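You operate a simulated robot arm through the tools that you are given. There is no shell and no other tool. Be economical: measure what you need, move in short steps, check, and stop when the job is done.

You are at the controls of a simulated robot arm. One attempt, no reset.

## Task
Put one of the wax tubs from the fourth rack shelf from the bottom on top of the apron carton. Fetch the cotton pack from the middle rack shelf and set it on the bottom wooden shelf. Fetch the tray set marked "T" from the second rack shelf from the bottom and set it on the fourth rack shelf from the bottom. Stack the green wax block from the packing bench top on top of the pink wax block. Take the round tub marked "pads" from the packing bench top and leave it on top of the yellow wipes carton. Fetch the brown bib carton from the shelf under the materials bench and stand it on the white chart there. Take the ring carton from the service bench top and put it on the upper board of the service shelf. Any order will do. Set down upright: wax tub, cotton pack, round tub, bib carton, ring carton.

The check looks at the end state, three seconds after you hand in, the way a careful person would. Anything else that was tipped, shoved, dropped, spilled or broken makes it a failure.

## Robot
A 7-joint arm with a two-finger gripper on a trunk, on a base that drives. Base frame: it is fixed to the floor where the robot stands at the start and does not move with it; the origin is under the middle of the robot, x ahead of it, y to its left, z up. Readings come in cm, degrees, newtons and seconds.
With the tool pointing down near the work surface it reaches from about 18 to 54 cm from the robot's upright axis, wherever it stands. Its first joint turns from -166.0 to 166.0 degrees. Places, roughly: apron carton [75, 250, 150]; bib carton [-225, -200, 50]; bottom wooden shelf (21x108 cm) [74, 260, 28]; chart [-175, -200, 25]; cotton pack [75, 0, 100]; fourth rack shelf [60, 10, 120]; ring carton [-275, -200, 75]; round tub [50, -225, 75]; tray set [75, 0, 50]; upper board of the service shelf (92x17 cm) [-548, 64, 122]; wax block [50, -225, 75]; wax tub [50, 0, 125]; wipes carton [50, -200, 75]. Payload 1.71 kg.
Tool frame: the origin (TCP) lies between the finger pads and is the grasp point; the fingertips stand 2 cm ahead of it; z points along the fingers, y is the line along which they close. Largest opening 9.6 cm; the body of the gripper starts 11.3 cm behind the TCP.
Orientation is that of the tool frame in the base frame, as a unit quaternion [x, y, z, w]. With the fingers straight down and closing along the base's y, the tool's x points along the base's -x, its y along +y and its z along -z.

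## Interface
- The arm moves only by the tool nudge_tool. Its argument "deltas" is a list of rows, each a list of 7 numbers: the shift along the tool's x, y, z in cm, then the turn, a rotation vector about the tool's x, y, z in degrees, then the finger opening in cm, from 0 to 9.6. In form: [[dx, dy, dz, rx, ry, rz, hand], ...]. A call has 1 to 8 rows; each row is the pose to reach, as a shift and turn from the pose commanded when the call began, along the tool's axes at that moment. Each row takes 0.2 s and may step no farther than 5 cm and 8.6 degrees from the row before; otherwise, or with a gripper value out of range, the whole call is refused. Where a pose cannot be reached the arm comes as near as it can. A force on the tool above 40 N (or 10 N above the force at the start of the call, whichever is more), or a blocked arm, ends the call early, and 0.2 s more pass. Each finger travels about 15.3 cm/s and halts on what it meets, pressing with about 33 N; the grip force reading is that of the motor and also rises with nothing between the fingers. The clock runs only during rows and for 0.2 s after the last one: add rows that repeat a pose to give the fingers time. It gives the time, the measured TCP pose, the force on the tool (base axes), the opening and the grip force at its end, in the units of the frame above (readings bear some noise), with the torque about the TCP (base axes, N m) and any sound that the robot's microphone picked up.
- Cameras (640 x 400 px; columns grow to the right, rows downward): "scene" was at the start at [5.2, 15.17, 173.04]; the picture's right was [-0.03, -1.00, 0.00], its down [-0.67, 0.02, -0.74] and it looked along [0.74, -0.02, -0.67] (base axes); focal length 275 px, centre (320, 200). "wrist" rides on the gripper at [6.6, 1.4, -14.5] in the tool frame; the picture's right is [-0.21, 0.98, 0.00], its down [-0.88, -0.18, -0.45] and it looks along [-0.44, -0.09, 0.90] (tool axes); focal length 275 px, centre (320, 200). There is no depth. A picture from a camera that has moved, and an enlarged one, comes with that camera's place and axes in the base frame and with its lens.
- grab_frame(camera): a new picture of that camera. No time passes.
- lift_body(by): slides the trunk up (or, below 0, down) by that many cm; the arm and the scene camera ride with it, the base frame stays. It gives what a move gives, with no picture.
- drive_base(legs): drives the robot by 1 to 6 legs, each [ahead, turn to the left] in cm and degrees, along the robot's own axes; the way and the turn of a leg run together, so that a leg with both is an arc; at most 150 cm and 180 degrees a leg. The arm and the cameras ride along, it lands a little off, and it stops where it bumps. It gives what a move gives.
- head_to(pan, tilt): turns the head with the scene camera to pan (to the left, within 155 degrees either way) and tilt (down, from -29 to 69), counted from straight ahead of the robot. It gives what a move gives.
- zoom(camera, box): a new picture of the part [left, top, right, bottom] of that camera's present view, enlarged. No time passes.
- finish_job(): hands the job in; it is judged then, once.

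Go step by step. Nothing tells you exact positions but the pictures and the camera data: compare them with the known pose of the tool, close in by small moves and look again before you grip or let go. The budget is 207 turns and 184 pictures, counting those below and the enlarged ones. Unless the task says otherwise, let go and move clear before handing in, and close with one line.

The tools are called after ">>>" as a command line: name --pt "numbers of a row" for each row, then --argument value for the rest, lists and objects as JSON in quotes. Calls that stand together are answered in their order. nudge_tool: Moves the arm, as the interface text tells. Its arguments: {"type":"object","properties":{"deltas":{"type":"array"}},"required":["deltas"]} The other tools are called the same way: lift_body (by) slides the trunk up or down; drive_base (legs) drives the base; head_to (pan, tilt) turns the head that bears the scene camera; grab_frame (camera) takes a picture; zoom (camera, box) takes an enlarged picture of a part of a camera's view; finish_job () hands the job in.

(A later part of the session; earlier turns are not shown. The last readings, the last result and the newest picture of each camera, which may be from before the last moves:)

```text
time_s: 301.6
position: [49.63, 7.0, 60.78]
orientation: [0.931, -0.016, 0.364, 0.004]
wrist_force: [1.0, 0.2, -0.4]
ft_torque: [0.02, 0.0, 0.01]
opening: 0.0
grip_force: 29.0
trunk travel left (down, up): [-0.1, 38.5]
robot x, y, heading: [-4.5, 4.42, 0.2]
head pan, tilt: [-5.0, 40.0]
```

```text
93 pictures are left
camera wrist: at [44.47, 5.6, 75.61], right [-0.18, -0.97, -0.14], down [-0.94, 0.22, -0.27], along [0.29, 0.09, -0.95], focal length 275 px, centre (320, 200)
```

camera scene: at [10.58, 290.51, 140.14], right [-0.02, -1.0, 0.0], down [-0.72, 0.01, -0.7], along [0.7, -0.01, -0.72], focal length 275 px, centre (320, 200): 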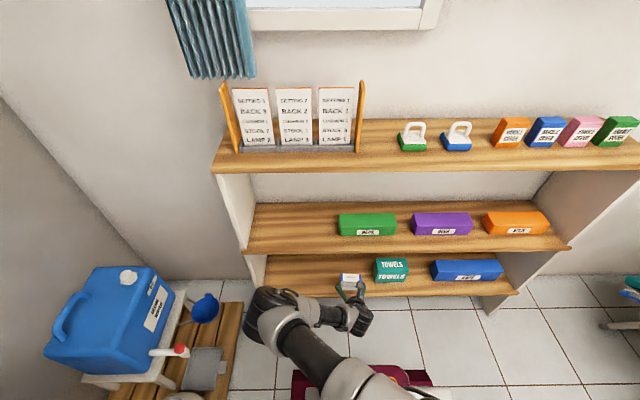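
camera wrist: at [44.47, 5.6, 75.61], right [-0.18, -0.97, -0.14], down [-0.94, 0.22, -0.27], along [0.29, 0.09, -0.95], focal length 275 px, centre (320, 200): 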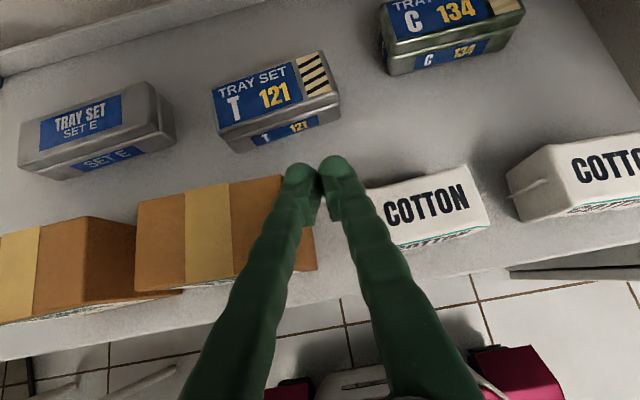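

Parallax suggests the shelf is nearer z 48–50. Now touching down slowly here, behind the cotton and right of the bibs.

>>> nudge_tool --pt "-0.8 0 0.85 0 0 0 0" --pt "-1.6 0 1.7 0 0 0 0" --pt "-2.4 0 2.55 0 0 0 0" --pt "-3.1 0 3.3 0 0 0 0" --pt "-3.8 0 4.05 0 0 0 0" --pt "-4.4 0 4.7 0 0 0 0" --pt "-5.0 0 5.3 0 0 0 0" --pt "-5.0 0 5.3 0 0 0 0"

>>> grab_frame --camera "wrist"

```text
time_s: 303.4
position: [49.61, 7.01, 53.19]
orientation: [0.931, -0.016, 0.364, 0.003]
wrist_force: [-0.8, -0.7, 1.1]
ft_torque: [0.04, 0.0, -0.01]
opening: 0.0
grip_force: 29.5
trunk travel left (down, up): [-0.1, 38.5]
robot x, y, heading: [-4.55, 4.22, -0.2]
head pan, tilt: [-5.0, 40.0]
```

```text
92 pictures are left
camera wrist: at [44.53, 5.67, 68.18], right [-0.18, -0.97, -0.14], down [-0.94, 0.22, -0.27], along [0.29, 0.09, -0.95], focal length 275 px, centre (320, 200)
```

wrist: 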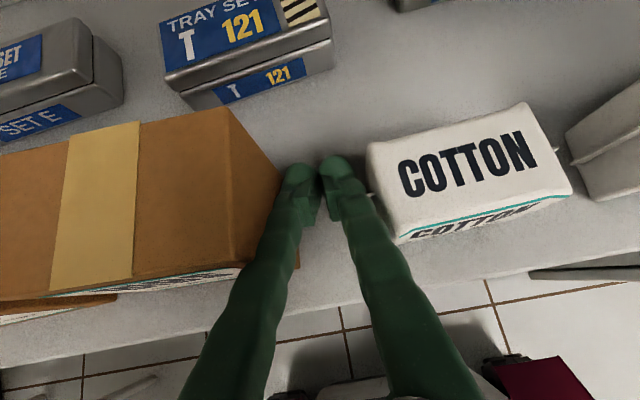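

No contact yet at tip z ≈ 51, and three views together now agree: shelf 2 is at z ≈ 47, tray T has its front at x ≈ 62.7, right end y ≈ 4, about 12 x 6.3 x 3.7 cm. I'll raise above the boxes, steepen the tool, and roll 12 cm closer before pushing the tray's right end.

>>> nudge_tool --pt "1.7 0 -1.8 0 0 0 0" --pt "3.4 0 -3.6 0 -2 0 0" --pt "4.8 0 -5.1 0 -5 0 0" --pt "6 0 -6.2 0 -8.5 0 0" --pt "6 0 -6.2 0 -8.5 0 0"

>>> drive_base --legs '[[12, 0]]'

>>> nudge_tool --pt "0 0 0 0 0 0 0" --pt "0 0 0 0 0 0 0" --pt "0 0 0 0 0 0 0" --pt "0 0 0 0 0 0 0" --pt "0 0 0 0 0 0 0" --pt "0 0 0 0 0 0 0" --pt "0 0 0 0 0 0 0"

>>> grab_frame --camera "wrist"

```text
time_s: 304.6
position: [49.85, 6.98, 61.92]
orientation: [0.956, -0.017, 0.294, 0.002]
wrist_force: [0.0, 0.2, -0.2]
ft_torque: [0.01, 0.01, 0.01]
opening: 0.01
grip_force: 29.5
trunk travel left (down, up): [-0.1, 38.5]
robot x, y, heading: [-4.67, 4.56, 0.1]
head pan, tilt: [-5.0, 40.0]
```

```text
time_s: 305.6
position: [53.57, 6.27, 61.28]
orientation: [0.96, -0.028, 0.277, 0.01]
wrist_force: [-0.8, -0.3, 0.0]
ft_torque: [0.0, 0.0, 0.0]
opening: 0.0
grip_force: 29.3
trunk travel left (down, up): [-0.1, 38.5]
robot x, y, heading: [1.72, 4.46, 0.4]
head pan, tilt: [-5.0, 40.0]
stopped in leg 1: the robot was blocked; the commanded pose is now the measured one
```

```text
time_s: 307.2
position: [53.5, 6.27, 61.22]
orientation: [0.961, -0.029, 0.276, 0.012]
wrist_force: [-0.2, -0.3, -0.9]
ft_torque: [-0.01, -0.01, -0.01]
opening: 0.02
grip_force: 29.7
trunk travel left (down, up): [-0.1, 38.5]
robot x, y, heading: [1.44, 4.54, -0.0]
head pan, tilt: [-5.0, 40.0]
```

```text
91 pictures are left
camera wrist: at [51.26, 5.0, 76.87], right [-0.24, -0.97, -0.1], down [-0.97, 0.24, -0.09], along [0.11, 0.08, -0.99], focal length 275 px, centre (320, 200)
```

wrist: 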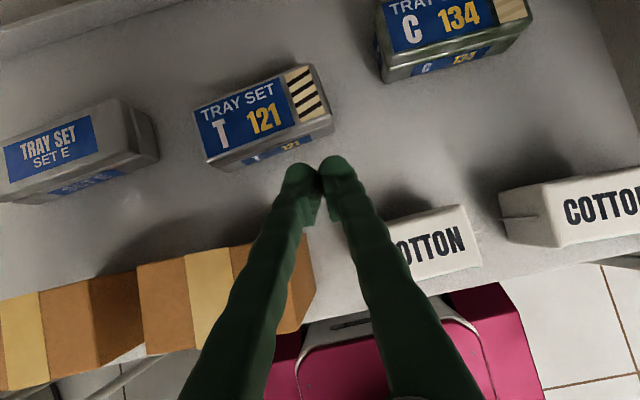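

The drive was blocked early, likely the elbow against the rack. I'll look with the scene camera.

>>> head_to --pan 10 --tilt 55

>>> grab_frame --camera "scene"

```text
time_s: 308.0
position: [53.5, 6.29, 61.19]
orientation: [0.961, -0.028, 0.275, 0.013]
wrist_force: [0.2, 0.4, -0.6]
ft_torque: [-0.03, 0.02, -0.02]
opening: 0.0
grip_force: 29.2
trunk travel left (down, up): [-0.1, 38.5]
robot x, y, heading: [1.89, 4.53, 0.2]
head pan, tilt: [10.0, 55.0]
```

```text
90 pictures are left
camera scene: at [-1.59, 21.2, 138.81], right [0.18, -0.98, 0.01], down [-0.79, -0.15, -0.6], along [0.59, 0.1, -0.8], focal length 275 px, centre (320, 200)
```

scene: 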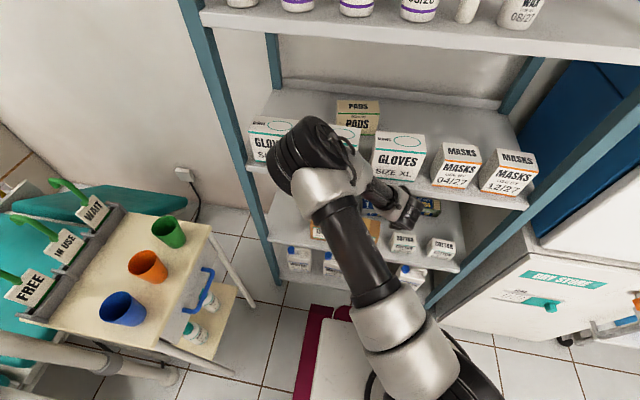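

The elbow swings out left because the arm is too bent here; standing farther back keeps the arm straighter. I'll back off and check that the gloves on the middle shelf are undisturbed.

>>> drive_base --legs '[[-14, 0]]'

>>> grab_frame --camera "scene"

```text
time_s: 309.4
position: [41.73, 6.46, 60.47]
orientation: [0.961, -0.024, 0.274, 0.008]
wrist_force: [-1.2, 0.3, 1.5]
ft_torque: [-0.02, -0.08, -0.01]
opening: 0.0
grip_force: 29.8
trunk travel left (down, up): [-0.1, 38.5]
robot x, y, heading: [-11.86, 4.08, 0.2]
head pan, tilt: [10.0, 55.0]
```

```text
89 pictures are left
camera scene: at [-9.41, 20.94, 138.82], right [0.17, -0.98, 0.0], down [-0.81, -0.14, -0.56], along [0.55, 0.1, -0.83], focal length 275 px, centre (320, 200)
```

scene: 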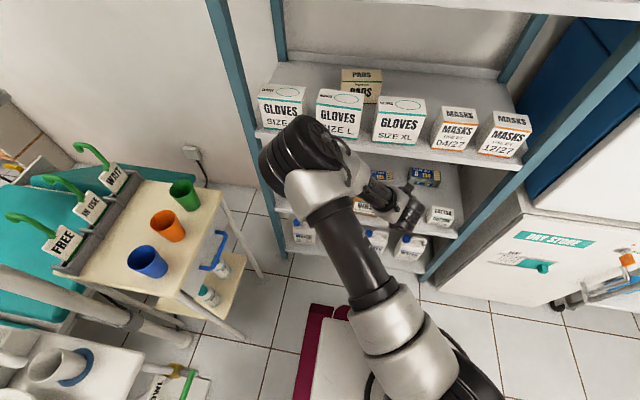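

Gloves look undisturbed. Now extending the arm from this standoff, above the boxes, toward the tray.

>>> nudge_tool --pt "2.8 0.1 1.7 0 1.6 0 0" --pt "5.6 0.3 3.4 0 3.2 0 0" --pt "8.4 0.5 5.1 0 4.8 0 0" --pt "11.2 0.6 6.8 0 6.4 0 0" --pt "13.6 0.7 8.5 0 8 0 0" --pt "13.6 0.7 8.5 0 8 0 0"

>>> grab_frame --camera "scene"

>>> grab_frame --camera "wrist"

```text
time_s: 310.8
position: [57.04, 4.89, 61.43]
orientation: [0.938, -0.024, 0.345, 0.01]
wrist_force: [0.1, 0.0, 0.0]
ft_torque: [-0.02, -0.01, 0.0]
opening: 0.0
grip_force: 29.6
trunk travel left (down, up): [-0.1, 38.5]
robot x, y, heading: [-11.76, 4.14, 0.1]
head pan, tilt: [10.0, 55.0]
```

```text
88 pictures are left
camera scene: at [-8.89, 20.95, 138.81], right [0.18, -0.98, 0.0], down [-0.82, -0.14, -0.56], along [0.55, 0.1, -0.83], focal length 275 px, centre (320, 200)
```

scene: 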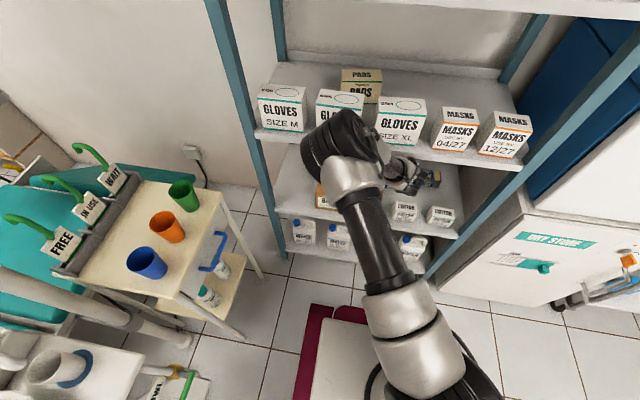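

```text
87 pictures are left
camera wrist: at [52.42, 3.71, 76.56], right [-0.21, -0.97, -0.13], down [-0.94, 0.23, -0.23], along [0.26, 0.08, -0.96], focal length 275 px, centre (320, 200)
```

wrist: 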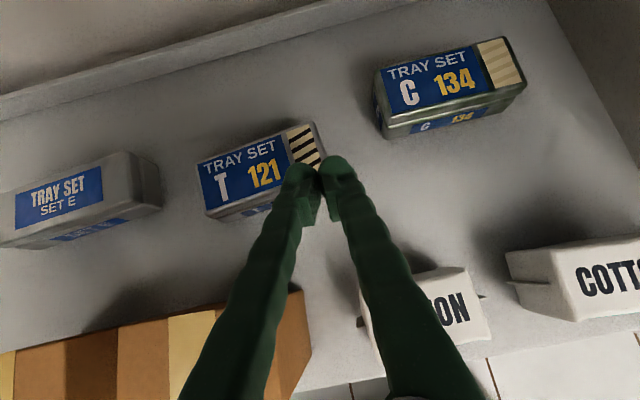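

Well placed. Lowering the closed fingertips in front of the tray's right end.

>>> nudge_tool --pt "-1.3 -0.2 1.5 0 0 0 0" --pt "-2.6 -0.4 3 0 0 0 0" --pt "-3.9 -0.6 4.6 0 0 0 0" --pt "-5.2 -0.7 6.1 0 0 0 0" --pt "-6.3 -0.7 7.4 0 0 0 0" --pt "-7.0 -0.7 8.2 0 0 0 0" --pt "-7.0 -0.7 8.2 0 0 0 0"

>>> grab_frame --camera "wrist"

```text
time_s: 312.1
position: [56.95, 5.83, 52.52]
orientation: [0.934, -0.024, 0.356, 0.009]
wrist_force: [1.3, 1.0, -1.0]
ft_torque: [0.01, -0.02, 0.03]
opening: 0.0
grip_force: 30.0
trunk travel left (down, up): [-0.1, 38.5]
robot x, y, heading: [-12.32, 4.54, 0.0]
head pan, tilt: [10.0, 55.0]
stopped in row 6: the force on the tool passed its limit at 44 N (the readings are from after the stop); the commanded pose is now the measured one
```

```text
86 pictures are left
camera wrist: at [51.94, 4.53, 67.62], right [-0.2, -0.97, -0.14], down [-0.94, 0.23, -0.25], along [0.28, 0.08, -0.96], focal length 275 px, centre (320, 200)
```

wrist: 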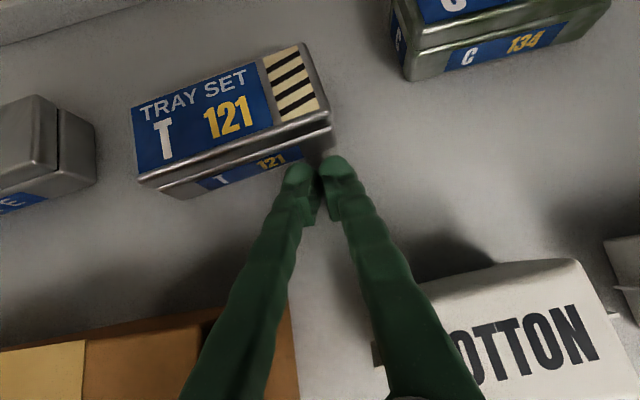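

Contact at 44 N tells the shelf is at about z 50, so the tray occupies x 59.5–65.5, y 4.3–15.2, top 54.3. I'll check the elbow's clearance before pushing.

>>> nudge_tool --pt "0.8 0 -0.9 0 0 0 0" --pt "0.8 0 -0.9 0 0 0 0"

>>> head_to --pan 30 --tilt 50

>>> grab_frame --camera "scene"

```text
time_s: 312.7
position: [56.69, 5.72, 53.77]
orientation: [0.933, -0.023, 0.358, 0.008]
wrist_force: [0.4, -0.2, 0.7]
ft_torque: [0.05, 0.01, -0.01]
opening: 0.02
grip_force: 29.1
trunk travel left (down, up): [-0.1, 38.5]
robot x, y, heading: [-12.13, 4.15, 0.1]
head pan, tilt: [10.0, 55.0]
```

```text
time_s: 313.6
position: [56.65, 5.6, 53.89]
orientation: [0.934, -0.024, 0.357, 0.009]
wrist_force: [0.0, 0.1, -0.6]
ft_torque: [0.0, -0.03, -0.03]
opening: 0.0
grip_force: 29.0
trunk travel left (down, up): [-0.1, 38.5]
robot x, y, heading: [-12.22, 4.42, -0.1]
head pan, tilt: [30.0, 50.0]
```

```text
85 pictures are left
camera scene: at [-9.35, 23.55, 139.47], right [0.5, -0.87, -0.01], down [-0.67, -0.38, -0.63], along [0.54, 0.32, -0.78], focal length 275 px, centre (320, 200)
```

scene: 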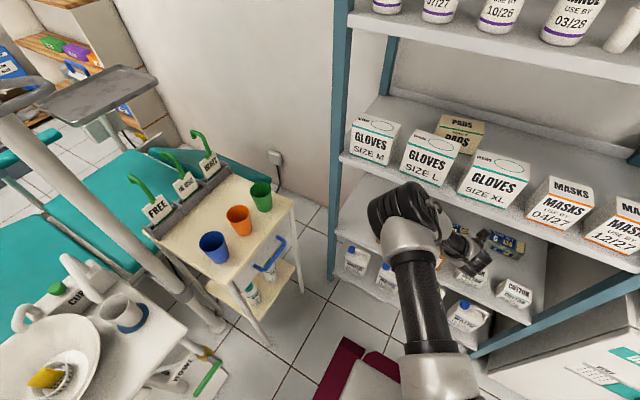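

The elbow is about 15–20 cm clear of the rack in this stretched pose. I'll push the tray's right end back by driving 9 cm ahead.

>>> drive_base --legs '[[5, 0], [4, 0]]'

>>> nudge_tool --pt "0 0 0 0 0 0 0" --pt "0 0 0 0 0 0 0" --pt "0 0 0 0 0 0 0" --pt "0 0 0 0 0 0 0" --pt "0 0 0 0 0 0 0"

>>> grab_frame --camera "wrist"

```text
time_s: 314.9
position: [61.86, 5.83, 54.1]
orientation: [0.934, -0.023, 0.357, 0.009]
wrist_force: [0.5, -0.2, 0.6]
ft_torque: [0.0, -0.02, 0.0]
opening: 0.02
grip_force: 29.5
trunk travel left (down, up): [-0.1, 38.5]
robot x, y, heading: [-5.55, 4.04, 0.1]
head pan, tilt: [30.0, 50.0]
stopped in leg 2: the robot was blocked; the commanded pose is now the measured one
```

```text
time_s: 316.1
position: [61.82, 5.8, 54.07]
orientation: [0.933, -0.024, 0.358, 0.01]
wrist_force: [-0.1, -0.5, -0.1]
ft_torque: [-0.01, -0.02, 0.02]
opening: 0.0
grip_force: 29.6
trunk travel left (down, up): [-0.1, 38.5]
robot x, y, heading: [-5.68, 4.27, 0.2]
head pan, tilt: [30.0, 50.0]
```

```text
84 pictures are left
camera wrist: at [56.97, 4.64, 69.17], right [-0.2, -0.97, -0.14], down [-0.94, 0.23, -0.25], along [0.28, 0.08, -0.96], focal length 275 px, centre (320, 200)
```

wrist: 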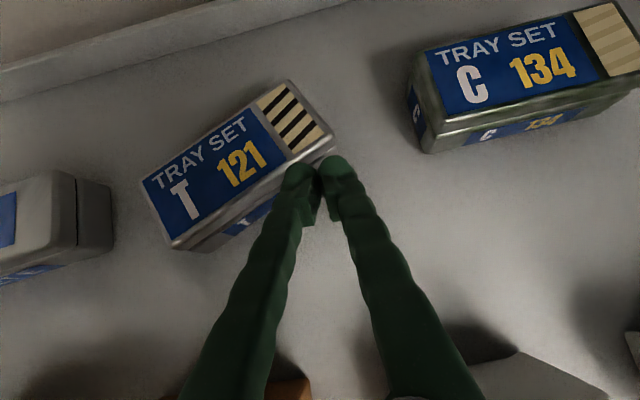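

The tray has turned to a yaw of about -69°, but the forearm now meets the middle shelf's edge. I'll flatten the pitch and yaw the tool left so that I can reach deeper, then push on.

>>> nudge_tool --pt "-0.3 0 -0.3 3.2 4.7 -3.8 0" --pt "-0.5 0 -0.2 6.4 9.3 -7.7 0" --pt "-0.6 0 -0.1 9.6 14 -11.5 0" --pt "-0.6 0 -0.1 9.6 14 -11.5 0"

>>> grab_frame --camera "wrist"

```text
time_s: 317.1
position: [61.53, 5.87, 53.78]
orientation: [0.878, 0.1, 0.466, -0.029]
wrist_force: [0.3, 0.6, 0.2]
ft_torque: [-0.02, -0.04, 0.02]
opening: 0.01
grip_force: 29.3
trunk travel left (down, up): [-0.1, 38.5]
robot x, y, heading: [-5.61, 4.63, -0.1]
head pan, tilt: [30.0, 50.0]
```

```text
83 pictures are left
camera wrist: at [53.56, 3.26, 67.32], right [0.09, -0.99, -0.13], down [-0.88, -0.02, -0.48], along [0.47, 0.16, -0.87], focal length 275 px, centre (320, 200)
```

wrist: 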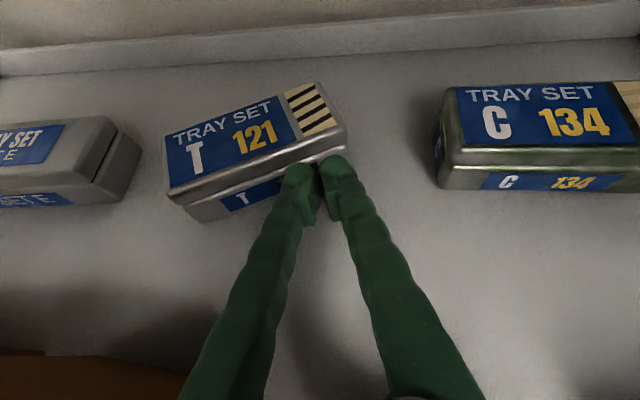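

Now pushing 5 cm further with the arm.

>>> nudge_tool --pt "0.55 0.2 0.8 0 0 0 0" --pt "1.1 0.4 1.6 0 0 0 0" --pt "1.64 0.6 2.4 0 0 0 0" --pt "2.2 0.8 3.2 0 0 0 0" --pt "2.73 1.0 4.06 0 0 0 0" --pt "2.73 1.0 4.06 0 0 0 0"

>>> grab_frame --camera "wrist"

```text
time_s: 318.5
position: [66.74, 5.61, 53.51]
orientation: [0.878, 0.101, 0.466, -0.03]
wrist_force: [-0.8, -0.8, 0.8]
ft_torque: [0.04, 0.05, 0.0]
opening: 0.0
grip_force: 29.2
trunk travel left (down, up): [-0.1, 38.5]
robot x, y, heading: [-5.56, 4.74, 0.7]
head pan, tilt: [30.0, 50.0]
```

```text
82 pictures are left
camera wrist: at [58.63, 3.09, 67.11], right [0.09, -0.99, -0.13], down [-0.88, -0.01, -0.48], along [0.47, 0.16, -0.87], focal length 275 px, centre (320, 200)
```

wrist: 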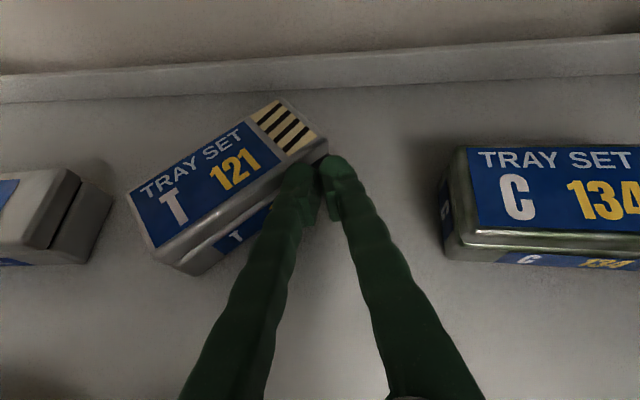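

The tray is now at yaw ≈ -49°, centre ≈ (67.5,11.2). I'll withdraw up and back, then turn the tool to a yaw of about -35° and come in from the front left; closing the fingers will align the rest.

>>> nudge_tool --pt "0.8 -0.2 -2 0 0 0 0" --pt "1.5 -0.6 -5 0 0 0 0" --pt "2.0 -1.0 -8 0 0 0 0" --pt "2.2 -1.3 -11 0 0 0 0" --pt "2.2 -1.3 -11 0 0 0 0"

>>> drive_base --legs '[[-32, 0]]'

>>> nudge_tool --pt "-1.5 0 -1.5 -4.7 0 3.2 3" --pt "-1.5 0 -3 -9.4 0 6.4 5" --pt "-1.5 0 -4.5 -14 0 9.6 7" --pt "-1.5 0 -6 -18.7 0 12.7 9" --pt "-1.5 0 -7.5 -23.4 0 15.9 9" --pt "-1.5 0 -8 -28 0 19 9" --pt "-1.5 0 -8 -32.7 0 22.2 9" --pt "-1.5 0 -8 -37 0 25.2 9"

```text
time_s: 319.7
position: [58.75, 5.97, 61.62]
orientation: [0.878, 0.101, 0.466, -0.03]
wrist_force: [0.2, 0.6, -0.6]
ft_torque: [0.0, 0.04, 0.0]
opening: 0.01
grip_force: 29.3
trunk travel left (down, up): [-0.1, 38.5]
robot x, y, heading: [-5.43, 3.98, 0.1]
head pan, tilt: [30.0, 50.0]
```

```text
time_s: 321.9
position: [27.76, 5.63, 61.47]
orientation: [0.878, 0.098, 0.467, -0.029]
wrist_force: [-0.6, -0.5, 0.3]
ft_torque: [0.0, -0.04, -0.01]
opening: 0.01
grip_force: 29.4
trunk travel left (down, up): [-0.1, 38.5]
robot x, y, heading: [-36.46, 4.6, -0.3]
head pan, tilt: [30.0, 50.0]
```

```text
time_s: 323.7
position: [19.4, 4.39, 65.65]
orientation: [0.839, -0.246, 0.462, 0.149]
wrist_force: [-1.2, 0.2, 0.1]
ft_torque: [-0.01, -0.02, 0.01]
opening: 9.01
grip_force: 0.0
trunk travel left (down, up): [-0.1, 38.5]
robot x, y, heading: [-36.9, 4.1, -0.4]
head pan, tilt: [30.0, 50.0]
```

The tool is at yaw -34°, fingers open 9 cm. I'll shift the base left by a backward dogleg, then roll forward.

>>> drive_base --legs '[[0, -40], [-22, 0], [0, 40.4], [40, 0]]'

>>> nudge_tool --pt "0 0 0 0 -1.5 0 9" --pt "0 0 0 0 -3 0 9" --pt "0 0 0 0 -3 0 9" --pt "0 0 0 0 -3 0 9" --pt "0 0 0 0 -3 0 9"

>>> grab_frame --camera "wrist"

```text
time_s: 332.2
position: [41.88, 18.66, 65.71]
orientation: [0.838, -0.248, 0.462, 0.15]
wrist_force: [0.3, 0.0, 0.7]
ft_torque: [0.04, -0.02, -0.01]
opening: 8.99
grip_force: 0.1
trunk travel left (down, up): [-0.1, 38.5]
robot x, y, heading: [-14.33, 19.1, -0.5]
head pan, tilt: [30.0, 50.0]
```

```text
time_s: 333.4
position: [40.8, 18.78, 66.73]
orientation: [0.847, -0.253, 0.446, 0.141]
wrist_force: [0.0, 0.9, 0.8]
ft_torque: [0.03, 0.01, 0.0]
opening: 9.02
grip_force: 0.1
trunk travel left (down, up): [-0.1, 38.5]
robot x, y, heading: [-14.42, 19.23, -0.5]
head pan, tilt: [30.0, 50.0]
```

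```text
81 pictures are left
camera wrist: at [33.16, 22.24, 80.06], right [-0.64, -0.75, -0.16], down [-0.62, 0.62, -0.48], along [0.46, -0.21, -0.86], focal length 275 px, centre (320, 200)
```

wrist: 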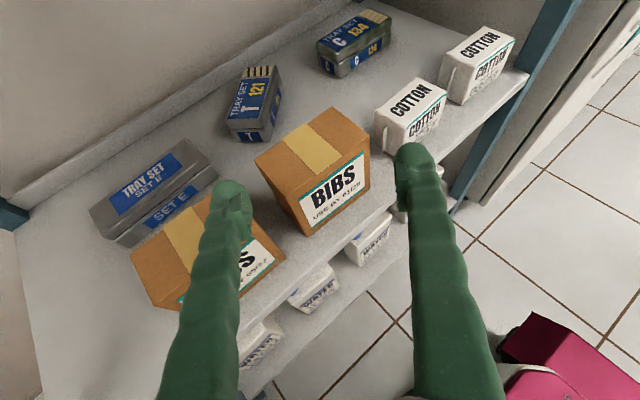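

Tray T is nicely presented, centre ≈ (67.2,11.4), axis ≈ -43°. I'll yaw 6° more and roll 10 cm forward above the bibs.

>>> nudge_tool --pt "0 0 0 -2.5 0 1.7 9.2" --pt "0 0 0 -5 0 3.4 9.2"

>>> drive_base --legs '[[10, 0.5]]'

>>> nudge_tool --pt "0 0 0 0 0 0 9.2" --pt "0 0 0 0 0 0 9.2" --pt "0 0 0 0 0 0 9.2" --pt "0 0 0 0 0 0 9.2" --pt "0 0 0 0 0 0 9.2" --pt "0 0 0 0 0 0 9.2"

>>> grab_frame --camera "wrist"

```text
time_s: 334.0
position: [40.75, 18.59, 66.47]
orientation: [0.831, -0.298, 0.439, 0.165]
wrist_force: [0.1, 0.0, 0.3]
ft_torque: [0.03, -0.01, -0.01]
opening: 9.2
grip_force: 0.0
trunk travel left (down, up): [-0.1, 38.5]
robot x, y, heading: [-14.84, 19.48, -0.6]
head pan, tilt: [30.0, 50.0]
```

```text
time_s: 335.2
position: [49.53, 19.21, 67.45]
orientation: [0.83, -0.293, 0.447, 0.16]
wrist_force: [0.6, -0.8, -0.9]
ft_torque: [-0.02, -0.03, 0.02]
opening: 9.19
grip_force: 0.0
trunk travel left (down, up): [-0.1, 38.5]
robot x, y, heading: [-4.28, 19.11, -0.1]
head pan, tilt: [30.0, 50.0]
```

```text
time_s: 336.6
position: [50.91, 19.12, 66.38]
orientation: [0.834, -0.292, 0.438, 0.164]
wrist_force: [-0.1, 0.5, 0.3]
ft_torque: [0.0, 0.0, -0.02]
opening: 9.21
grip_force: 0.0
trunk travel left (down, up): [-0.1, 38.5]
robot x, y, heading: [-4.55, 19.35, -0.1]
head pan, tilt: [30.0, 50.0]
```

```text
80 pictures are left
camera wrist: at [43.7, 23.4, 79.86], right [-0.71, -0.69, -0.15], down [-0.56, 0.68, -0.48], along [0.43, -0.25, -0.87], focal length 275 px, centre (320, 200)
```

wrist: 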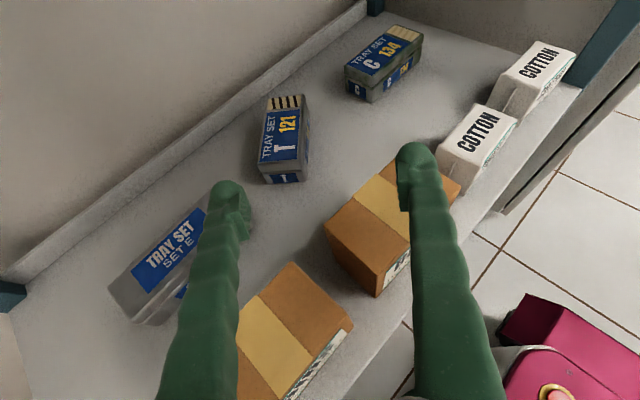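

Measured again: tray centre (67.6,11.5), axis -45°, width 5.4. Moving along the line to it in two stages.

>>> nudge_tool --pt "-0.2 -1.2 2.4 0 0 0 9.2" --pt "-0.4 -2.4 4.8 0 0 0 9.2" --pt "-0.7 -3.6 7.2 0 0 0 9.2" --pt "-1.0 -4.6 9.6 0 0 0 9.2" --pt "-1.3 -5.0 12.6 0 0 0 9.2" --pt "-1.5 -5.05 14.5 0 0 0 9.2" --pt "-1.5 -5.05 14.5 0 0 0 9.2"

>>> grab_frame --camera "wrist"

```text
time_s: 338.2
position: [62.55, 15.72, 56.96]
orientation: [0.834, -0.292, 0.438, 0.163]
wrist_force: [0.5, 0.7, -0.4]
ft_torque: [-0.03, 0.02, 0.0]
opening: 9.17
grip_force: 0.1
trunk travel left (down, up): [-0.1, 38.5]
robot x, y, heading: [-4.19, 19.02, 0.1]
head pan, tilt: [30.0, 50.0]
```

```text
79 pictures are left
camera wrist: at [55.37, 20.0, 70.48], right [-0.71, -0.69, -0.16], down [-0.56, 0.68, -0.48], along [0.43, -0.25, -0.87], focal length 275 px, centre (320, 200)
```

wrist: 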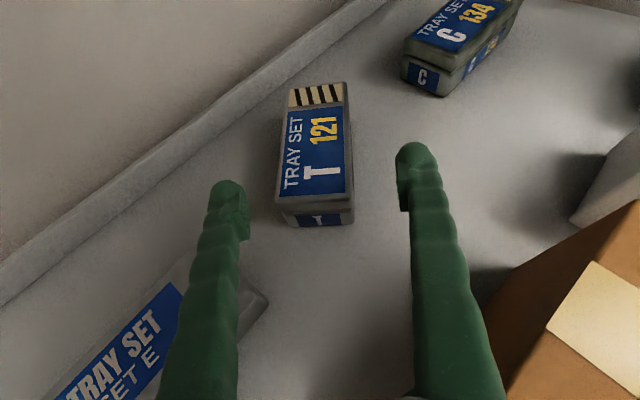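

The tray is centred between the fingers. Advancing 6.6 cm and closing afterwards.

>>> nudge_tool --pt "-0.1 0 1.5 0 0 0 9.2" --pt "-0.2 0 3 0 0 0 9.2" --pt "-0.3 0 4.5 0 0 0 9.2" --pt "-0.4 0 5.6 0 0 0 9.2" --pt "-0.45 0 6.6 0 0 0 9.2" --pt "-0.45 0 6.6 0 0 0 9.2"

>>> grab_frame --camera "wrist"

```text
time_s: 339.6
position: [66.67, 12.68, 52.78]
orientation: [0.834, -0.292, 0.438, 0.162]
wrist_force: [0.7, 0.2, 0.0]
ft_torque: [0.01, 0.02, 0.03]
opening: 9.2
grip_force: 0.0
trunk travel left (down, up): [-0.1, 38.5]
robot x, y, heading: [-4.45, 18.93, -0.0]
head pan, tilt: [30.0, 50.0]
```

```text
78 pictures are left
camera wrist: at [59.32, 16.89, 66.34], right [-0.71, -0.69, -0.15], down [-0.56, 0.68, -0.48], along [0.43, -0.25, -0.87], focal length 275 px, centre (320, 200)
```

wrist: 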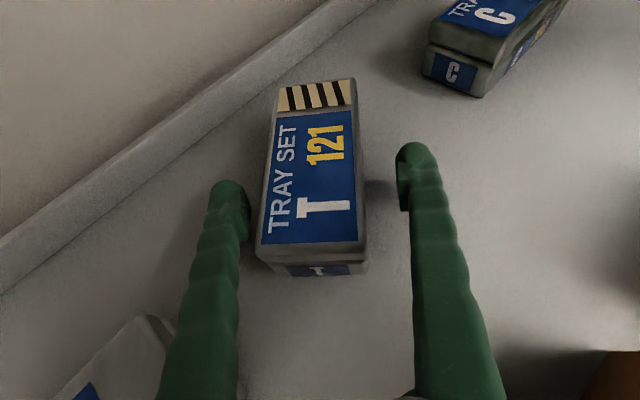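

Closing on the tray, then lifting a little.

>>> nudge_tool --pt "0 0 0 0 0 0 7.8" --pt "0 0 0 0 0 0 6.4" --pt "0 0 0 0 0 0 5.2" --pt "0 0 0 0 0 0 4" --pt "0 0 0 0 0 0 4" --pt "0 0 0 0 0 0 4"

>>> nudge_tool --pt "0.8 0 -0.56 0 0 0 4" --pt "2.0 0 -1.4 0 0 0 4" --pt "3.5 0 -2.4 0 0 0 4" --pt "5 0 -3.4 0 0 0 4" --pt "6.5 0 -4.4 0 0 0 4" --pt "8.2 0 -5.6 0 0 0 4" --pt "8.2 0 -5.6 0 0 0 4"

>>> grab_frame --camera "wrist"

```text
time_s: 341.0
position: [66.5, 12.69, 52.89]
orientation: [0.834, -0.293, 0.437, 0.163]
wrist_force: [0.8, -0.4, 1.2]
ft_torque: [0.12, -0.05, -0.09]
opening: 6.19
grip_force: 33.1
trunk travel left (down, up): [-0.1, 38.5]
robot x, y, heading: [-4.59, 19.15, 0.0]
head pan, tilt: [30.0, 50.0]
```

```text
time_s: 342.8
position: [64.0, 12.21, 61.08]
orientation: [0.839, -0.286, 0.428, 0.176]
wrist_force: [-0.3, -0.1, -2.7]
ft_torque: [0.03, 0.03, 0.02]
opening: 6.12
grip_force: 32.8
trunk travel left (down, up): [-0.1, 38.5]
robot x, y, heading: [-4.66, 19.3, -0.1]
head pan, tilt: [30.0, 50.0]
stopped in row 7: the arm was blocked; the commanded pose is now the measured one
```

```text
77 pictures are left
camera wrist: at [57.12, 16.72, 74.76], right [-0.71, -0.69, -0.12], down [-0.57, 0.67, -0.47], along [0.41, -0.27, -0.87], focal length 275 px, centre (320, 200)
```

wrist: 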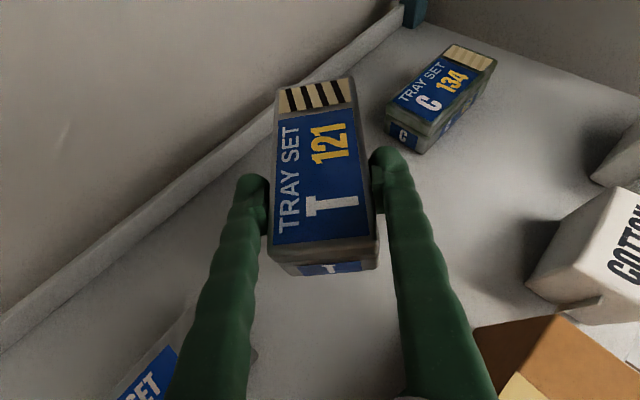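

The tray is held. The forearm nears the shelf above, so I'll back off 5 cm first, then raise the trunk for clearance over the bibs.

>>> drive_base --legs '[[-4.5, 0]]'

>>> lift_body --by 3.5

>>> grab_frame --camera "wrist"

```text
time_s: 343.7
position: [59.75, 12.25, 60.66]
orientation: [0.84, -0.286, 0.426, 0.177]
wrist_force: [0.2, -0.2, -2.8]
ft_torque: [0.07, 0.01, -0.01]
opening: 6.05
grip_force: 32.9
trunk travel left (down, up): [-0.1, 38.5]
robot x, y, heading: [-8.84, 19.27, -0.2]
head pan, tilt: [30.0, 50.0]
```

```text
time_s: 344.5
position: [58.8, 12.11, 65.13]
orientation: [0.836, -0.288, 0.433, 0.173]
wrist_force: [0.2, 0.1, -2.9]
ft_torque: [0.07, 0.03, 0.0]
opening: 6.07
grip_force: 33.6
trunk travel left (down, up): [-3.6, 35.0]
robot x, y, heading: [-8.73, 19.63, -0.2]
head pan, tilt: [30.0, 50.0]
```

```text
76 pictures are left
camera wrist: at [51.85, 16.66, 78.63], right [-0.71, -0.69, -0.13], down [-0.56, 0.67, -0.48], along [0.42, -0.27, -0.87], focal length 275 px, centre (320, 200)
```

wrist: 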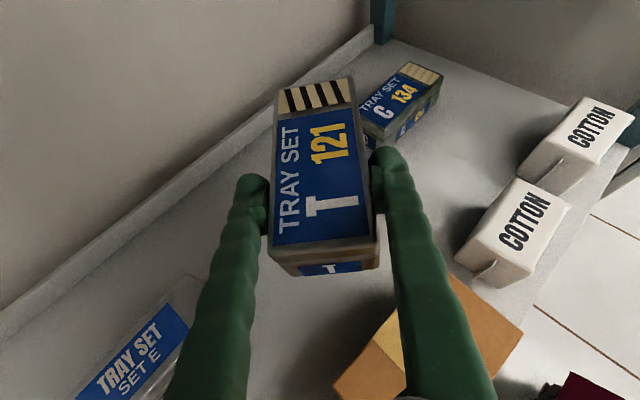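

Clear above the bibs. Backing out, then raising the trunk and turning the tool straight for the fourth shelf.

>>> drive_base --legs '[[-42, 0]]'

>>> lift_body --by 34

>>> nudge_tool --pt "2.5 0 -2 4.1 0 -2.8 4" --pt "5 0 -4 8.2 0 -5.6 4" --pt "7.5 0 -6 12.4 0 -8.4 4" --pt "10 0 -8 16.5 0 -11.2 4" --pt "12.5 0 -10 20.6 0 -14 4" --pt "15 0 -12 24.8 0 -16.8 4" --pt "17 0 -13.5 28.9 0 -19.6 4" --pt "19 0 -15 33 0 -22.5 4"

>>> head_to --pan -10 --tilt 30

>>> grab_frame --camera "scene"

```text
time_s: 347.2
position: [17.34, 12.34, 65.2]
orientation: [0.836, -0.288, 0.433, 0.174]
wrist_force: [0.1, 0.8, -2.0]
ft_torque: [0.0, 0.01, 0.03]
opening: 6.06
grip_force: 32.9
trunk travel left (down, up): [-3.6, 35.0]
robot x, y, heading: [-50.57, 19.01, -0.1]
head pan, tilt: [30.0, 50.0]
```

```text
time_s: 350.5
position: [16.52, 12.26, 100.14]
orientation: [0.832, -0.289, 0.44, 0.172]
wrist_force: [0.9, 0.2, -3.0]
ft_torque: [0.02, 0.05, 0.02]
opening: 6.04
grip_force: 33.0
trunk travel left (down, up): [-37.6, 1.0]
robot x, y, heading: [-50.4, 19.33, -0.1]
head pan, tilt: [30.0, 50.0]
```

```text
time_s: 352.3
position: [15.27, 13.95, 124.43]
orientation: [0.887, 0.013, 0.462, 0.009]
wrist_force: [-0.9, -0.4, -2.6]
ft_torque: [0.04, 0.05, 0.03]
opening: 6.05
grip_force: 33.2
trunk travel left (down, up): [-37.6, 1.0]
robot x, y, heading: [-50.18, 19.38, 0.2]
head pan, tilt: [30.0, 50.0]
```

```text
time_s: 353.4
position: [15.49, 14.08, 124.3]
orientation: [0.887, 0.012, 0.461, 0.01]
wrist_force: [0.4, 0.2, -2.8]
ft_torque: [0.02, 0.04, -0.01]
opening: 6.08
grip_force: 33.2
trunk travel left (down, up): [-37.6, 1.0]
robot x, y, heading: [-50.23, 19.2, -0.2]
head pan, tilt: [-10.0, 30.0]
```

```text
75 pictures are left
camera scene: at [-44.58, 33.05, 179.82], right [-0.17, -0.98, 0.0], down [-0.51, 0.09, -0.86], along [0.84, -0.15, -0.51], focal length 275 px, centre (320, 200)
```

scene: 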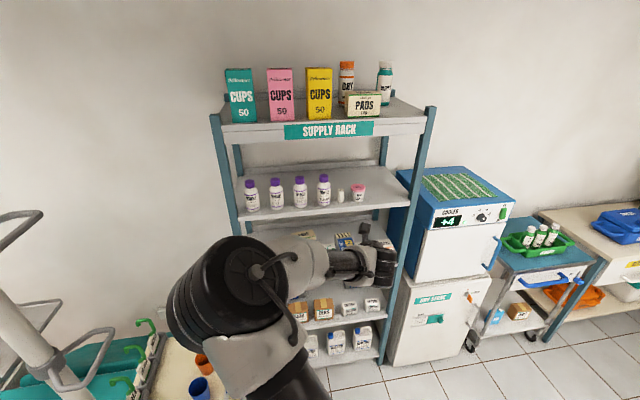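

The arm is at shelf-four height with the tray level. I'll raise slightly, shift right by a dogleg well clear of the cooler, and approach the free spot at (56,-10.5).

>>> nudge_tool --pt "1.2 0 -0.8 0 0 0 4" --pt "2.4 0 -1.6 0 0 0 4" --pt "2.4 0 -1.6 0 0 0 4"

>>> drive_base --legs '[[0, -60], [28.3, 0], [0, 60], [9, 0]]'

>>> nudge_tool --pt "0 0 0 0 0 0 4" --pt "0 0 0 0 0 0 4" --pt "0 0 0 0 0 0 4" --pt "0 0 0 0 0 0 4" --pt "0 0 0 0 0 0 4" --pt "0 0 0 0 0 0 4" --pt "0 0 0 0 0 0 4" --pt "0 0 0 0 0 0 4"

>>> grab_frame --camera "wrist"

>>> grab_frame --camera "scene"

```text
time_s: 354.2
position: [15.49, 14.27, 127.15]
orientation: [0.887, 0.012, 0.461, 0.01]
wrist_force: [-0.3, 0.1, -2.2]
ft_torque: [0.02, 0.05, 0.02]
opening: 6.04
grip_force: 33.0
trunk travel left (down, up): [-37.6, 1.0]
robot x, y, heading: [-50.76, 19.3, -0.0]
head pan, tilt: [-10.0, 30.0]
```

```text
time_s: 363.2
position: [36.91, -7.91, 128.45]
orientation: [0.882, 0.021, 0.47, 0.005]
wrist_force: [1.7, 0.1, -3.2]
ft_torque: [0.02, 0.16, -0.05]
opening: 6.06
grip_force: 32.9
trunk travel left (down, up): [-37.6, 1.0]
robot x, y, heading: [-26.59, -4.7, 1.2]
head pan, tilt: [-10.0, 30.0]
```

```text
time_s: 365.0
position: [37.53, -8.03, 128.18]
orientation: [0.884, 0.02, 0.467, 0.003]
wrist_force: [-1.2, -0.4, -3.3]
ft_torque: [0.02, 0.02, 0.03]
opening: 6.05
grip_force: 32.7
trunk travel left (down, up): [-37.6, 1.0]
robot x, y, heading: [-26.57, -4.62, 1.1]
head pan, tilt: [-10.0, 30.0]
```

```text
74 pictures are left
camera wrist: at [29.15, -9.44, 141.66], right [-0.08, -0.99, -0.15], down [-0.87, 0.14, -0.48], along [0.49, 0.09, -0.87], focal length 275 px, centre (320, 200)
```

wrist: 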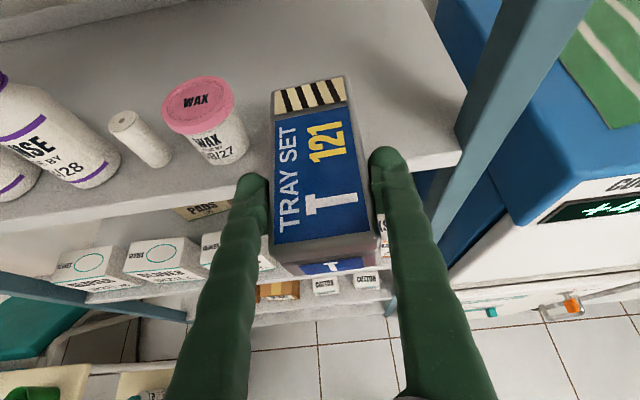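

```text
73 pictures are left
camera scene: at [-22.63, 9.08, 179.88], right [-0.16, -0.99, 0.0], down [-0.5, 0.08, -0.86], along [0.85, -0.13, -0.51], focal length 275 px, centre (320, 200)
```

scene: 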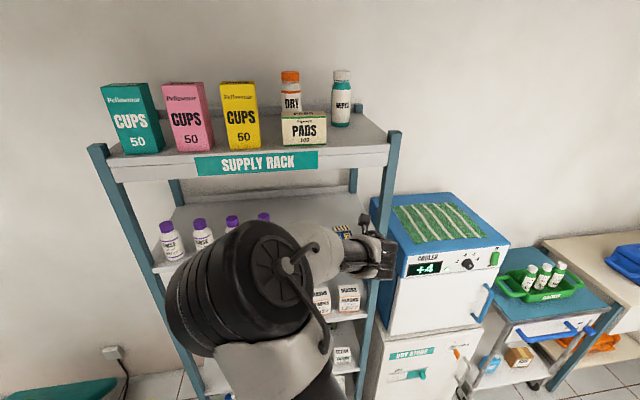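

Alignment is right: the tray will pass between the wax tub and the post. I'll shift 1.5 cm right and roll forward 17 cm.

>>> nudge_tool --pt "0 0.8 0 0 0 0 4" --pt "0 1.5 0 0 0 0 4"

>>> drive_base --legs '[[17.5, -1]]'

>>> nudge_tool --pt "0 0 0 0 0 0 4" --pt "0 0 0 0 0 0 4" --pt "0 0 0 0 0 0 4" --pt "0 0 0 0 0 0 4" --pt "0 0 0 0 0 0 4" --pt "0 0 0 0 0 0 4" --pt "0 0 0 0 0 0 4" --pt "0 0 0 0 0 0 4"

>>> grab_frame --camera "wrist"

```text
time_s: 365.6
position: [38.0, -9.56, 128.01]
orientation: [0.885, 0.02, 0.466, 0.003]
wrist_force: [0.2, 0.3, -3.4]
ft_torque: [-0.03, 0.05, 0.0]
opening: 6.06
grip_force: 33.0
trunk travel left (down, up): [-37.6, 1.0]
robot x, y, heading: [-26.49, -4.33, 1.1]
head pan, tilt: [-10.0, 30.0]
```

```text
time_s: 367.1
position: [56.06, -10.62, 127.6]
orientation: [0.886, 0.012, 0.464, 0.008]
wrist_force: [0.6, 0.9, -1.8]
ft_torque: [-0.01, 0.07, -0.02]
opening: 6.05
grip_force: 33.1
trunk travel left (down, up): [-37.6, 1.0]
robot x, y, heading: [-9.25, -4.8, -0.2]
head pan, tilt: [-10.0, 30.0]
```

```text
time_s: 368.9
position: [53.9, -10.61, 128.56]
orientation: [0.882, 0.011, 0.471, 0.008]
wrist_force: [-1.1, -0.2, -2.2]
ft_torque: [-0.01, 0.04, -0.01]
opening: 6.06
grip_force: 33.6
trunk travel left (down, up): [-37.6, 1.0]
robot x, y, heading: [-9.72, -4.72, -0.3]
head pan, tilt: [-10.0, 30.0]
```

```text
72 pictures are left
camera wrist: at [45.37, -11.96, 142.0], right [-0.1, -0.98, -0.15], down [-0.86, 0.16, -0.48], along [0.5, 0.08, -0.86], focal length 275 px, centre (320, 200)
```

wrist: 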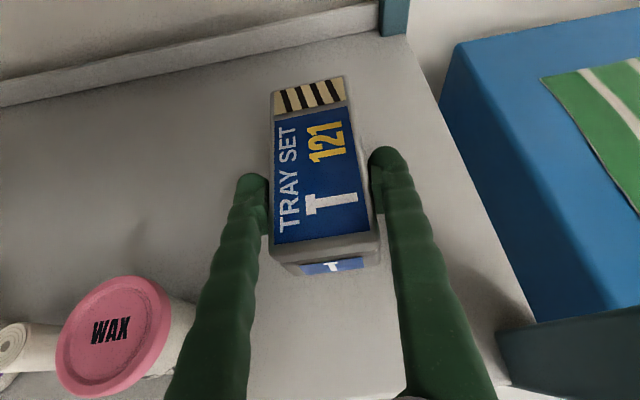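

Clear of the tub. Lowering to contact.

>>> nudge_tool --pt "-0.7 0 0.47 0 0 0 4" --pt "-1.4 0 0.93 0 0 0 4" --pt "-2.1 0 1.4 0 0 0 4" --pt "-2.6 0 1.75 0 0 0 4" --pt "-3.0 0 2.0 0 0 0 4" --pt "-3.3 0 2.2 0 0 0 4" --pt "-3.6 0 2.4 0 0 0 4" --pt "-3.6 0 2.4 0 0 0 4"

>>> grab_frame --camera "wrist"

```text
time_s: 370.7
position: [53.77, -11.03, 124.52]
orientation: [0.881, 0.01, 0.473, 0.008]
wrist_force: [5.7, -5.2, 29.4]
ft_torque: [0.53, 0.46, -0.24]
opening: 6.09
grip_force: 33.5
trunk travel left (down, up): [-37.6, 1.0]
robot x, y, heading: [-9.15, -4.92, -0.1]
head pan, tilt: [-10.0, 30.0]
```

```text
71 pictures are left
camera wrist: at [45.24, -12.23, 137.89], right [-0.1, -0.98, -0.15], down [-0.86, 0.16, -0.49], along [0.51, 0.08, -0.86], focal length 275 px, centre (320, 200)
```

wrist: 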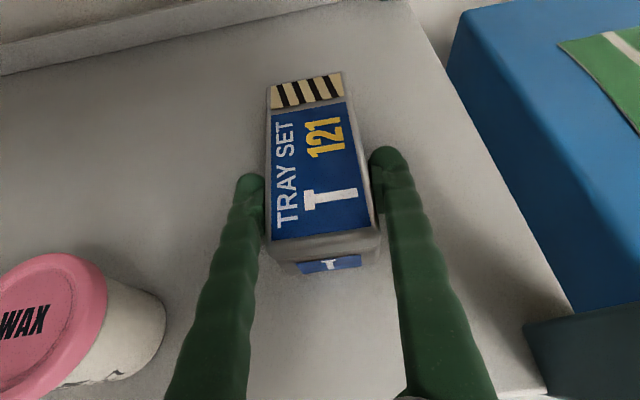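

Contact. Easing, opening and retreating along the tool axis, then backing the base off.

>>> nudge_tool --pt "0.4 0 -0.25 0 0 0 4" --pt "0.4 0 -0.25 0 0 0 6.6" --pt "0.4 0 -0.25 0 0 0 7.4" --pt "0.4 0 -0.25 0 0 0 8.2" --pt "0.4 0 -0.25 0 0 0 8.2"

>>> nudge_tool --pt "0 0 -1.5 0 0 0 8.2" --pt "0 0 -3 0 0 0 8.2" --pt "0 0 -5 0 0 0 8.2" --pt "0 0 -7.5 0 0 0 8.2" --pt "0 0 -9 0 0 0 8.2"

>>> drive_base --legs '[[-35, 0]]'

>>> grab_frame --camera "wrist"

```text
time_s: 371.9
position: [53.78, -10.59, 124.84]
orientation: [0.882, 0.011, 0.47, 0.008]
wrist_force: [-0.1, -0.3, 0.0]
ft_torque: [0.01, -0.05, 0.03]
opening: 8.2
grip_force: 0.1
trunk travel left (down, up): [-37.6, 1.0]
robot x, y, heading: [-9.03, -4.82, -0.3]
head pan, tilt: [-10.0, 30.0]
```

```text
time_s: 373.1
position: [46.3, -10.72, 129.67]
orientation: [0.883, 0.011, 0.47, 0.007]
wrist_force: [0.4, -0.3, 0.0]
ft_torque: [-0.03, -0.03, 0.03]
opening: 8.2
grip_force: 0.0
trunk travel left (down, up): [-37.6, 1.0]
robot x, y, heading: [-9.05, -4.92, 0.0]
head pan, tilt: [-10.0, 30.0]
```

```text
time_s: 375.5
position: [12.0, -10.43, 129.46]
orientation: [0.884, 0.013, 0.467, 0.008]
wrist_force: [-0.8, -0.2, 0.3]
ft_torque: [0.01, -0.02, -0.01]
opening: 8.16
grip_force: 0.0
trunk travel left (down, up): [-37.6, 1.0]
robot x, y, heading: [-44.21, -4.5, -0.1]
head pan, tilt: [-10.0, 30.0]
```

```text
70 pictures are left
camera wrist: at [3.71, -11.7, 142.93], right [-0.1, -0.98, -0.14], down [-0.86, 0.16, -0.48], along [0.49, 0.08, -0.87], focal length 275 px, centre (320, 200)
```

wrist: 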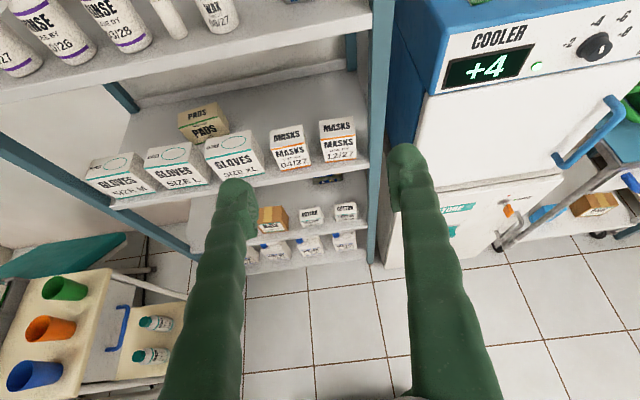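

The tray set is placed. Next is the packing bench (front edge x ≈ 34, y from -131 to -245). I'll lower the trunk and drive there.

>>> lift_body --by -22

>>> drive_base --legs '[[-8, 0], [0, -90], [145, 0], [0, 45], [40, 0], [0, 45]]'

>>> head_to --pan -20 --tilt 38

>>> grab_frame --camera "scene"

```text
time_s: 377.8
position: [10.27, -10.53, 107.88]
orientation: [0.881, 0.011, 0.472, 0.008]
wrist_force: [-0.3, 0.1, -0.4]
ft_torque: [0.0, 0.02, 0.03]
opening: 8.21
grip_force: 0.0
trunk travel left (down, up): [-15.6, 23.0]
robot x, y, heading: [-44.51, -4.49, -0.1]
head pan, tilt: [-10.0, 30.0]
```

```text
time_s: 397.8
position: [24.04, -183.63, 108.11]
orientation: [0.881, -0.001, 0.472, 0.013]
wrist_force: [0.8, -0.2, 0.5]
ft_torque: [-0.03, 0.05, -0.06]
opening: 8.2
grip_force: 0.1
trunk travel left (down, up): [-15.6, 23.0]
robot x, y, heading: [-30.22, -176.46, -1.5]
head pan, tilt: [-10.0, 30.0]
```

```text
time_s: 398.5
position: [22.68, -183.77, 108.36]
orientation: [0.879, -0.002, 0.477, 0.011]
wrist_force: [0.2, 0.3, -0.2]
ft_torque: [0.0, 0.02, 0.0]
opening: 8.19
grip_force: 0.0
trunk travel left (down, up): [-15.6, 23.0]
robot x, y, heading: [-30.15, -175.91, -1.8]
head pan, tilt: [-20.0, 38.0]
```

```text
69 pictures are left
camera scene: at [-25.25, -163.67, 156.65], right [-0.37, -0.93, 0.01], down [-0.58, 0.23, -0.78], along [0.72, -0.29, -0.63], focal length 275 px, centre (320, 200)
```

scene: 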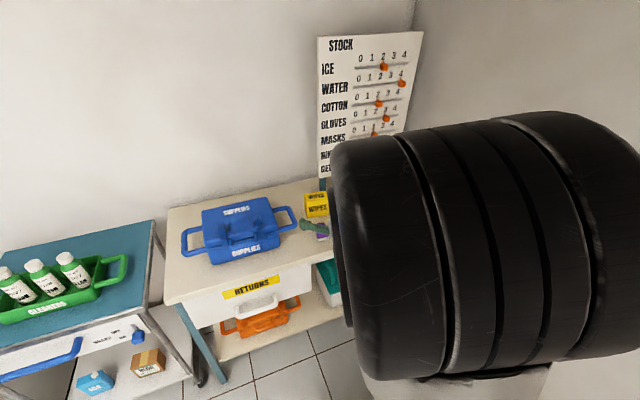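

The elbow blocks the head camera; the wrist camera will do. I'll back up and shift right to y ≈ -203.

>>> drive_base --legs '[[-25, 0], [0, -38.2], [42, 0], [0, 40]]'

>>> grab_frame --camera "wrist"

>>> grab_frame --camera "scene"

```text
time_s: 407.0
position: [30.42, -206.24, 108.32]
orientation: [0.879, 0.023, 0.477, -0.002]
wrist_force: [0.8, -0.1, -0.2]
ft_torque: [0.01, 0.01, 0.0]
opening: 8.21
grip_force: 0.1
trunk travel left (down, up): [-15.6, 23.0]
robot x, y, heading: [-22.84, -201.9, 1.7]
head pan, tilt: [-20.0, 38.0]
```

```text
68 pictures are left
camera wrist: at [21.83, -207.8, 121.67], right [-0.07, -0.99, -0.15], down [-0.86, 0.14, -0.5], along [0.51, 0.1, -0.85], focal length 275 px, centre (320, 200)
```

wrist: 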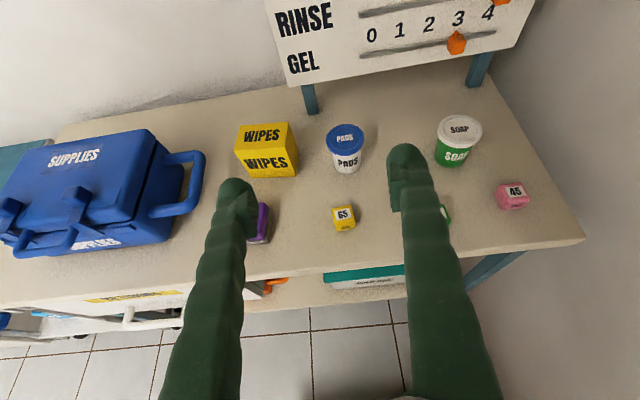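

```text
67 pictures are left
camera scene: at [-18.65, -189.22, 156.65], right [-0.32, -0.95, 0.01], down [-0.6, 0.19, -0.78], along [0.74, -0.25, -0.63], focal length 275 px, centre (320, 200)
```

scene: 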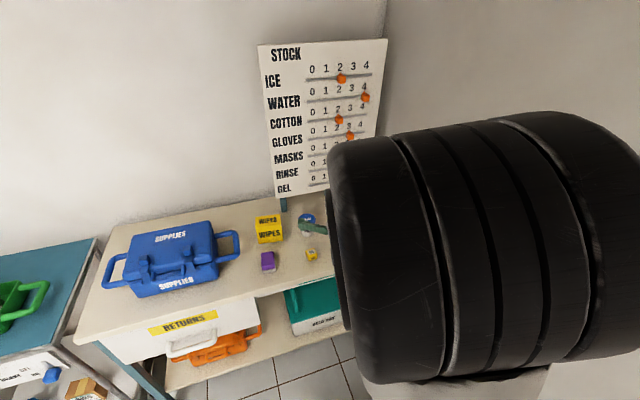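

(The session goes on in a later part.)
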